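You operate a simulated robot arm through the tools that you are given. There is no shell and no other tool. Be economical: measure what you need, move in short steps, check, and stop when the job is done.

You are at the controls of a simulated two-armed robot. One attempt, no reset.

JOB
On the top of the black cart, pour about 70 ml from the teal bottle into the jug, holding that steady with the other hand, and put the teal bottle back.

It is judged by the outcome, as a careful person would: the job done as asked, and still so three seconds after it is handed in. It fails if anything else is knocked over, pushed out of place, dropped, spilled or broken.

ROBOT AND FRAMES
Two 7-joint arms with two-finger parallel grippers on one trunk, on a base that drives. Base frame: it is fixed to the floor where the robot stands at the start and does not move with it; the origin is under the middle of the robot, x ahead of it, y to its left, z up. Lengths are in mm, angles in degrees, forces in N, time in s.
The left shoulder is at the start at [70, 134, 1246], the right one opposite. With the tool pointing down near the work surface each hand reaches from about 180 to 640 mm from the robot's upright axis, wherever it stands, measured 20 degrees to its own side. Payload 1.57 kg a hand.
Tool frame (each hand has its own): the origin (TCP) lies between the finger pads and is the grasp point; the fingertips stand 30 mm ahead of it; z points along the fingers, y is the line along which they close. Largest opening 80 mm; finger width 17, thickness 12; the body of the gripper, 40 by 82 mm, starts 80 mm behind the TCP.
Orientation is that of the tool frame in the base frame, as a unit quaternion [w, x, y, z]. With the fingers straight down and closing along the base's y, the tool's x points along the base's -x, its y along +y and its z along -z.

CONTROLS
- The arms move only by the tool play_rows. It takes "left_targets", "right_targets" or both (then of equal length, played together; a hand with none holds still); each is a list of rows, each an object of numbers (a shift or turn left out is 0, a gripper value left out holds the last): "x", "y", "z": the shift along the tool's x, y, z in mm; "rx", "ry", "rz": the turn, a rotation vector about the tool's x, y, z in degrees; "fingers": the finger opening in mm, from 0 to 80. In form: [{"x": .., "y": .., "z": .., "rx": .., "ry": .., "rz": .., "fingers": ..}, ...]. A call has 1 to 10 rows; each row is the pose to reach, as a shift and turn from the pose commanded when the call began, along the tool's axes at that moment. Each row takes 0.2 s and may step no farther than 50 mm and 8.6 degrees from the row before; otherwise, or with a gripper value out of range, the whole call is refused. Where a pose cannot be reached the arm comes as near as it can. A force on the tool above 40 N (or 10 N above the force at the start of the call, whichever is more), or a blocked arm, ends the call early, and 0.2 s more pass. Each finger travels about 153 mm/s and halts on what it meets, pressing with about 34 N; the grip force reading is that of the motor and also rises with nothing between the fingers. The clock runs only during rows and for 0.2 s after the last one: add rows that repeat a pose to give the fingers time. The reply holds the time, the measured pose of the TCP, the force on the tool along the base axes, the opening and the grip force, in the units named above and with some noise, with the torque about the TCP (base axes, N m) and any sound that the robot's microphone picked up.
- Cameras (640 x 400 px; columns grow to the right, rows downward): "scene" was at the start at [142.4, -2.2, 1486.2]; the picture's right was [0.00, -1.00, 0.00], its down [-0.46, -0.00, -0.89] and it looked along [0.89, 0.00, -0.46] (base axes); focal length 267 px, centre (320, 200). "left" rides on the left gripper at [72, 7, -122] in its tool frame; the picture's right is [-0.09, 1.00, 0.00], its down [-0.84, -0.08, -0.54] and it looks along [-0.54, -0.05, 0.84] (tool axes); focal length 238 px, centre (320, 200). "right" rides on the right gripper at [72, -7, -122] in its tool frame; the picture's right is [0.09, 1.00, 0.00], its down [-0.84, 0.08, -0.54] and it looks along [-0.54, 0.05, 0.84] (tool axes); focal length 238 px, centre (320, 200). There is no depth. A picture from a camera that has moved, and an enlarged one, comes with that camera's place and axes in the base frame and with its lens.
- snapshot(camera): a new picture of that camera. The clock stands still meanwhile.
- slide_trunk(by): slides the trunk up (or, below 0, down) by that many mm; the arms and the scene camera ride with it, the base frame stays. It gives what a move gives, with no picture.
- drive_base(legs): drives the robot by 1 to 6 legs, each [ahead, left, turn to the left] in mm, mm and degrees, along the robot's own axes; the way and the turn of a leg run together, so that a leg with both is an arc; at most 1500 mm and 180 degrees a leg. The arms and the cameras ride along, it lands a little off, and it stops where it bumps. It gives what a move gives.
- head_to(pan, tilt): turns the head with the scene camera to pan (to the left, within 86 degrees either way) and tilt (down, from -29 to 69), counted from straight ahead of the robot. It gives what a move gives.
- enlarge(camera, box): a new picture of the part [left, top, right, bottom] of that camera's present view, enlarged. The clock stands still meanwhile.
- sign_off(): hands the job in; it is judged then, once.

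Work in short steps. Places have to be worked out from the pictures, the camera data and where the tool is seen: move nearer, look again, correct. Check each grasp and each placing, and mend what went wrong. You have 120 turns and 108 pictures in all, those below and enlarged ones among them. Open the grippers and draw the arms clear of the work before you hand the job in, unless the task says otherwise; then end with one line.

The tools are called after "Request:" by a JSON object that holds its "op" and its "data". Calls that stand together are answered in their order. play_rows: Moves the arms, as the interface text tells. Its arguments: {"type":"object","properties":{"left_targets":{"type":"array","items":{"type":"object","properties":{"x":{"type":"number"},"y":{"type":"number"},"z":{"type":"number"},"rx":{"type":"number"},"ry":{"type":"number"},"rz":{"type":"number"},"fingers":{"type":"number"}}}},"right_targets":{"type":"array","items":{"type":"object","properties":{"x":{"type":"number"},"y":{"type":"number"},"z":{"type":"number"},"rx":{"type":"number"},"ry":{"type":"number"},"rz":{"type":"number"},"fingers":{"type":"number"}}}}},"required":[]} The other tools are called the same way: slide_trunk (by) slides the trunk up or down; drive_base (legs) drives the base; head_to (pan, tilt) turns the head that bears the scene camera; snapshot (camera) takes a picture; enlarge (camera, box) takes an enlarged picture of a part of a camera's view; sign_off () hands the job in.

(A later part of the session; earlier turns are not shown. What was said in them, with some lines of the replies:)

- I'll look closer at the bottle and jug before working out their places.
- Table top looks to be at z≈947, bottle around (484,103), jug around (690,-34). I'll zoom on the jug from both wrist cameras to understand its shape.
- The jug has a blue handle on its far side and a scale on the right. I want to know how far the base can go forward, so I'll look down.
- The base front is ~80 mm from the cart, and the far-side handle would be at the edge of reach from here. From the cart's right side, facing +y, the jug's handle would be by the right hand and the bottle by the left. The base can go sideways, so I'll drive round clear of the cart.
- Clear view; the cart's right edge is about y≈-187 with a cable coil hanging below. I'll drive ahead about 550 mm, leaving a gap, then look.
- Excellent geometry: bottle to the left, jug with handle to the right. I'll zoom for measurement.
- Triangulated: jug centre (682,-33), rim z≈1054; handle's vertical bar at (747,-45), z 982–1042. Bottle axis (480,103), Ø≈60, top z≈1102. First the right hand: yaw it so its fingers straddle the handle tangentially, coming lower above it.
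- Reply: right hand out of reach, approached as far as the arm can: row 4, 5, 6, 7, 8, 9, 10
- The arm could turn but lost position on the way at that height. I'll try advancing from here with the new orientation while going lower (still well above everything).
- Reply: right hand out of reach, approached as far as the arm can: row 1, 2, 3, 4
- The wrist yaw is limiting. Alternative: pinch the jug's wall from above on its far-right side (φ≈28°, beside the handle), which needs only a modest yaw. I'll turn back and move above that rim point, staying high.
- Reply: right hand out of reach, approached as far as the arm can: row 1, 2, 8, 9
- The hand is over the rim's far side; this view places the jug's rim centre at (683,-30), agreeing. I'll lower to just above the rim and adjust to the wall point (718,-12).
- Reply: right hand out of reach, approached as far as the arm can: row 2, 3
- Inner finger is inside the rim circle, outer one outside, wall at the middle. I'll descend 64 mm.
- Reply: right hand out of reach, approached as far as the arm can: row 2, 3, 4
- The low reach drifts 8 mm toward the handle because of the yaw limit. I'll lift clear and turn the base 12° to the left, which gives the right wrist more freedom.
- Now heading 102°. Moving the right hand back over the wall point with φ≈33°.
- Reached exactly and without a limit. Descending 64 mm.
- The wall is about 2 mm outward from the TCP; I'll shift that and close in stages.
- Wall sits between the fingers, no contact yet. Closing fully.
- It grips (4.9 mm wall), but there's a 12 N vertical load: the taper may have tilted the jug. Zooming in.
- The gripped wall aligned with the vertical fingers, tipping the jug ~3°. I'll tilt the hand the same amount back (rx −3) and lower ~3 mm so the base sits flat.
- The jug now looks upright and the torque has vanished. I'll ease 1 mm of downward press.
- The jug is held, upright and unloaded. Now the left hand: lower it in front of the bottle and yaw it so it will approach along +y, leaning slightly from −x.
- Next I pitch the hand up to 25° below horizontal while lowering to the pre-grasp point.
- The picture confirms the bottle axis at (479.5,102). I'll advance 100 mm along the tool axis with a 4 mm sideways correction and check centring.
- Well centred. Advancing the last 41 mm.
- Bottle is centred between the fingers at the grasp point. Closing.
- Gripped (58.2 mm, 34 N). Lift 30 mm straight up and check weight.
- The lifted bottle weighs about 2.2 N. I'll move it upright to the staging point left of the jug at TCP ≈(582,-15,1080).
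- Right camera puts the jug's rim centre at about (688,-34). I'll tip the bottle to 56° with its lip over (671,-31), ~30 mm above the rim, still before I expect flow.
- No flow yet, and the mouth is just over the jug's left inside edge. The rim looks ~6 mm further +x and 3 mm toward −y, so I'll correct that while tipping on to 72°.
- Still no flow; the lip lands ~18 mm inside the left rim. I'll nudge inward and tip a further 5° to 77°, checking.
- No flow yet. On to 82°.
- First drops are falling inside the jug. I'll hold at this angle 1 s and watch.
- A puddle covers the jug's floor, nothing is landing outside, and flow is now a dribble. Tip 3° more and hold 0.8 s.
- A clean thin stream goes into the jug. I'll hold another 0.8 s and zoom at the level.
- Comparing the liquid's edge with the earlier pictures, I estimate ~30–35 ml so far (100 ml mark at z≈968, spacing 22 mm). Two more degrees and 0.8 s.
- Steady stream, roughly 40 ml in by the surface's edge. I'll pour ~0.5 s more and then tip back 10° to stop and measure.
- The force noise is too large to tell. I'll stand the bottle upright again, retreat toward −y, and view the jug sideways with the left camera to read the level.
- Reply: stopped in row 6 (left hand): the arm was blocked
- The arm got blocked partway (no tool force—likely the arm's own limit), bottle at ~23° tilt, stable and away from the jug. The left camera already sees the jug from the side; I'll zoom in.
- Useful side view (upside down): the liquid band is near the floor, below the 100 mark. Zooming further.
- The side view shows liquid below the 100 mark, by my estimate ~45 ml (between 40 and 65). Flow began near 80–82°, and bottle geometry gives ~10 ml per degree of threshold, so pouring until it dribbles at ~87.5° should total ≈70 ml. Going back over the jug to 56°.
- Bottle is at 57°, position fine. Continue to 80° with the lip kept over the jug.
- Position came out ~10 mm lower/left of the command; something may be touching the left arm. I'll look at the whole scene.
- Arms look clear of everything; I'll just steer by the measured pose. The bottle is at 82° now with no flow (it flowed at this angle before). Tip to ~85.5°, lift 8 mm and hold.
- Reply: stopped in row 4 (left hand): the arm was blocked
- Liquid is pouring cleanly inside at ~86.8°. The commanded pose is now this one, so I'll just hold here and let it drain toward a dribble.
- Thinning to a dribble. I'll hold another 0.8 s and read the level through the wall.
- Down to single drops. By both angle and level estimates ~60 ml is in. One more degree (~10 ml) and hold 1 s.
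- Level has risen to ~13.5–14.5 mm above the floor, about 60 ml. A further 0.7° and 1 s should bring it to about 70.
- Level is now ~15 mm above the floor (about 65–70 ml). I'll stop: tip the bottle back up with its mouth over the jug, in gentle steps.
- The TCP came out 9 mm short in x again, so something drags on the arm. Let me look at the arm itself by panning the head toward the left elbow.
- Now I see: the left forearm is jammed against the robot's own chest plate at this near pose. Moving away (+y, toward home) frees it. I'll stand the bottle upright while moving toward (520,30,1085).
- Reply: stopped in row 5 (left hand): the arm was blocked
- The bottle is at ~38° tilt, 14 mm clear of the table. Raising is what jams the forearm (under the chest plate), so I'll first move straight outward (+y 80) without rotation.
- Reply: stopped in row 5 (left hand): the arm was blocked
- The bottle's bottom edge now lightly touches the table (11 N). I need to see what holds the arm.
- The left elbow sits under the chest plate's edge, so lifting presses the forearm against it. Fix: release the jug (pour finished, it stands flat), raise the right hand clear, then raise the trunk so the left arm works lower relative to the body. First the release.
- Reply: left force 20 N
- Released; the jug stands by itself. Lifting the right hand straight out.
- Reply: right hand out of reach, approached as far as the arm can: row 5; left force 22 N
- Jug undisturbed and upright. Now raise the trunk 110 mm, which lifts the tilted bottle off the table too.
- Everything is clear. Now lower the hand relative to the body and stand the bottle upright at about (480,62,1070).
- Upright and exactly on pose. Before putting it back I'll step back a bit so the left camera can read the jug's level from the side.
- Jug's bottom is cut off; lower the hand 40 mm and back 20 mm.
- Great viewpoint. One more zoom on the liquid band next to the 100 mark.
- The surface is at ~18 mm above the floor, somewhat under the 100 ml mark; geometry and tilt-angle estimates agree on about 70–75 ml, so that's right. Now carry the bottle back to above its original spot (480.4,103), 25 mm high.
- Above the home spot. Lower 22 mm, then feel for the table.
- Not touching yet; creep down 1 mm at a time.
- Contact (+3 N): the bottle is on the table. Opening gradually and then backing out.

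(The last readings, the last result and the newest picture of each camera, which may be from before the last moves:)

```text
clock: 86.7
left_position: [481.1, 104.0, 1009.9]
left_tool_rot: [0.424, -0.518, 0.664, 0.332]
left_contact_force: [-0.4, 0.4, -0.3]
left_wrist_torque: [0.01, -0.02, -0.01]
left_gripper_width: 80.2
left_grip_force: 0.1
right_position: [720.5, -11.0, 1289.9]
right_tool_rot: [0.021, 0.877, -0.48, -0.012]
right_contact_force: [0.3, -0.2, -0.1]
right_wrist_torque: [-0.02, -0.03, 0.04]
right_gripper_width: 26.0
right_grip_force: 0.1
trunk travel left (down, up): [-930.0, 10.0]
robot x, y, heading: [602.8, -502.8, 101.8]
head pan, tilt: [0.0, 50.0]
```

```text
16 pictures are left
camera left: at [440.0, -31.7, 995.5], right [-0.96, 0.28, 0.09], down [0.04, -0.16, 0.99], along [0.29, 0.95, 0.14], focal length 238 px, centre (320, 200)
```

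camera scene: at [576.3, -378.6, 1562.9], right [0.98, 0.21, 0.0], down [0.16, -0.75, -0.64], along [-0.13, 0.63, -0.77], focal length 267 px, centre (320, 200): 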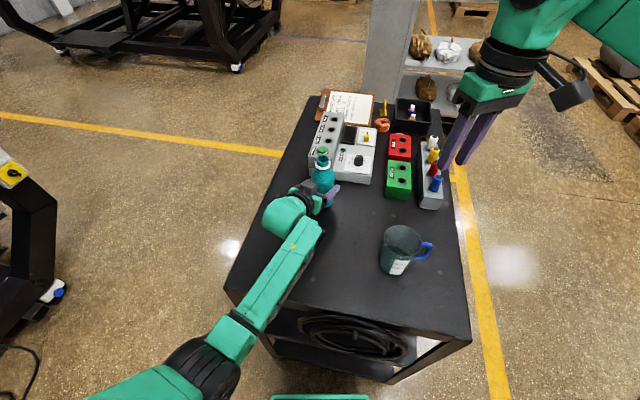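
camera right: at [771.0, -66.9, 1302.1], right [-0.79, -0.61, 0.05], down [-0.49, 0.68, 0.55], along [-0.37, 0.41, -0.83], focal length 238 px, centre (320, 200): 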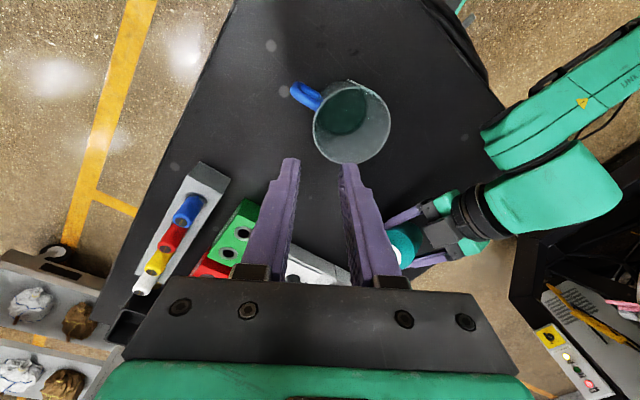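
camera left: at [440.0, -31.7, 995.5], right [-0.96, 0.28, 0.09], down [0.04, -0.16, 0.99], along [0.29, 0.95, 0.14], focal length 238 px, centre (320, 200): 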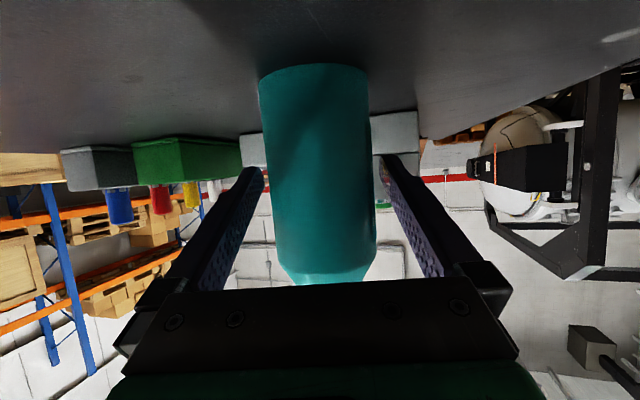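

Bottle stands, both fingers free. Backing straight out 140 mm.

Request:
{"op": "play_rows", "data": {"left_targets": [{"z": -20}, {"z": -40}, {"z": -65}, {"z": -90}, {"z": -115}, {"z": -140}, {"z": -140}]}}

Request:
{"op": "snapshot", "data": {"camera": "scene"}}

Request:
{"op": "enlarge", "data": {"camera": "scene", "box": [280, 130, 460, 300]}}

```text
clock: 88.3
left_position: [449.8, -20.0, 1068.7]
left_tool_rot: [0.424, -0.517, 0.665, 0.332]
left_contact_force: [-0.3, 0.5, -0.4]
left_wrist_torque: [-0.01, 0.0, -0.01]
left_gripper_width: 79.9
left_grip_force: 0.1
right_position: [720.2, -8.6, 1289.8]
right_tool_rot: [0.021, 0.877, -0.48, -0.012]
right_contact_force: [-0.1, 0.1, 0.1]
right_wrist_torque: [0.02, 0.03, -0.01]
right_gripper_width: 26.0
right_grip_force: 0.2
trunk travel left (down, up): [-930.0, 10.0]
robot x, y, heading: [600.1, -498.9, 101.9]
head pan, tilt: [0.0, 50.0]
```

```text
15 pictures are left
camera scene: at [576.6, -378.8, 1562.9], right [0.98, 0.2, 0.0], down [0.16, -0.75, -0.64], along [-0.13, 0.63, -0.77], focal length 267 px, centre (320, 200)
```

scene: 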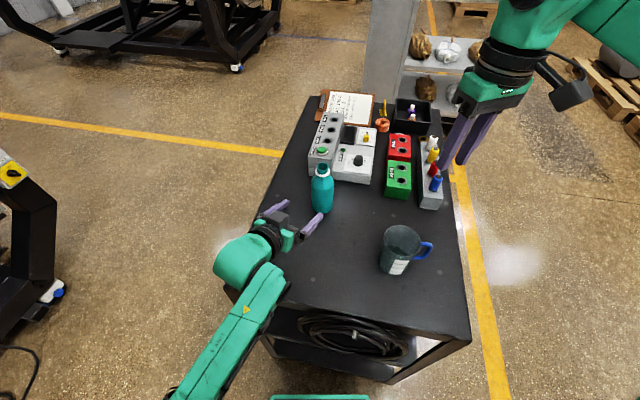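

```text
2.35 times, centred on (370, 215) of scene
camera zoom: at [576.6, -378.8, 1562.9], right [0.98, 0.2, 0.0], down [0.16, -0.75, -0.64], along [-0.13, 0.63, -0.77], focal length 628 px, centre (202, 165)
```

zoom: 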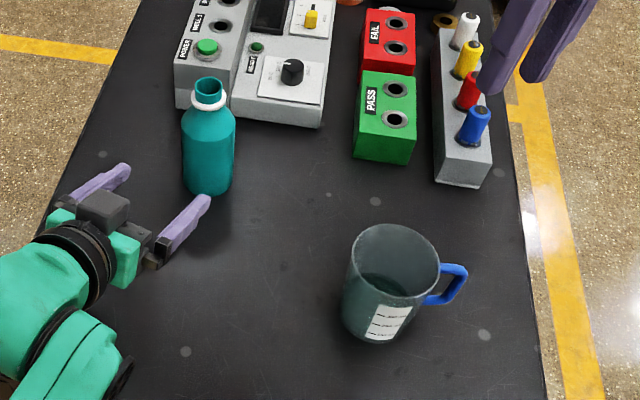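

Both vessels upright, table dry. One close look at the jug's level before clearing the arms.

Request:
{"op": "enlarge", "data": {"camera": "scene", "box": [370, 215, 440, 285]}}

```text
5.71 times, centred on (405, 250) of scene
camera zoom: at [576.6, -378.8, 1562.9], right [0.98, 0.2, 0.0], down [0.16, -0.75, -0.64], along [-0.13, 0.63, -0.77], focal length 1526 px, centre (-166, -86)
```

zoom: 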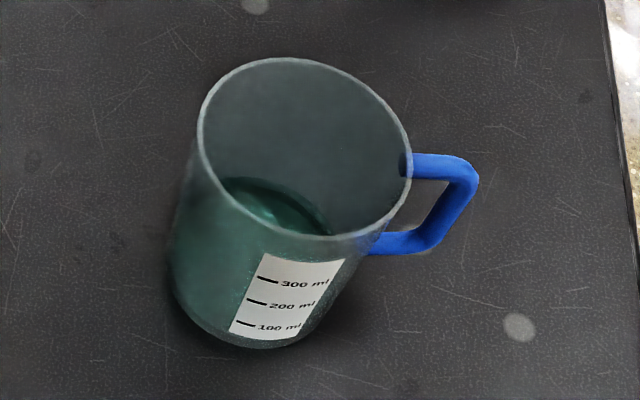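

Level reads a bit under the 100 ml mark as intended. Both grippers are open; I'll back the whole robot 400 mm off so the arms are clear of the cart.

Request:
{"op": "drive_base", "data": {"legs": [[-400, 0, 0]]}}

Request:
{"op": "snapshot", "data": {"camera": "scene"}}

```text
clock: 90.8
left_position: [531.4, -411.7, 1069.1]
left_tool_rot: [0.424, -0.519, 0.664, 0.332]
left_contact_force: [-0.4, 0.7, 0.1]
left_wrist_torque: [0.02, -0.03, 0.0]
left_gripper_width: 79.9
left_grip_force: 0.0
right_position: [801.2, -401.9, 1289.0]
right_tool_rot: [0.022, 0.878, -0.478, -0.012]
right_contact_force: [1.1, 0.2, -0.5]
right_wrist_torque: [-0.01, 0.03, 0.0]
right_gripper_width: 25.9
right_grip_force: 0.2
trunk travel left (down, up): [-930.0, 10.0]
robot x, y, heading: [684.4, -894.0, 101.8]
head pan, tilt: [0.0, 50.0]
```

```text
12 pictures are left
camera scene: at [658.8, -770.3, 1562.7], right [0.98, 0.21, 0.0], down [0.16, -0.75, -0.64], along [-0.13, 0.63, -0.77], focal length 267 px, centre (320, 200)
```

scene: 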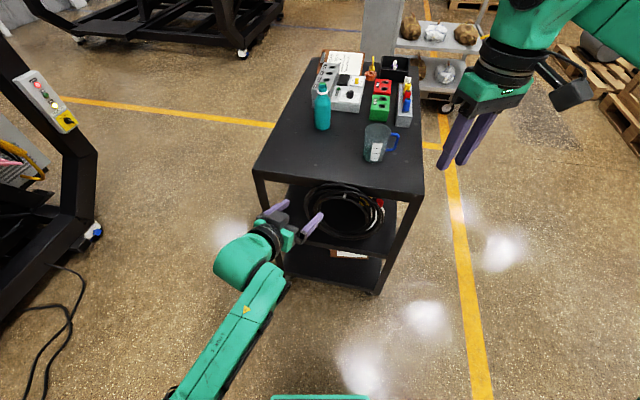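

The arms are clear, the bottle is back in its place, the jug is upright and nothing else has moved. Handing in.

Request:
{"op": "sign_off", "data": {}}

```text
The job is handed in.
```

I poured an estimated 70–75 ml from the teal bottle into the jug, holding the jug steady with the right hand. The amount is judged from the liquid level and the tilt angle, since the weight readings were too noisy to use. The bottle is back in its place, I saw no spills, and both arms are clear.
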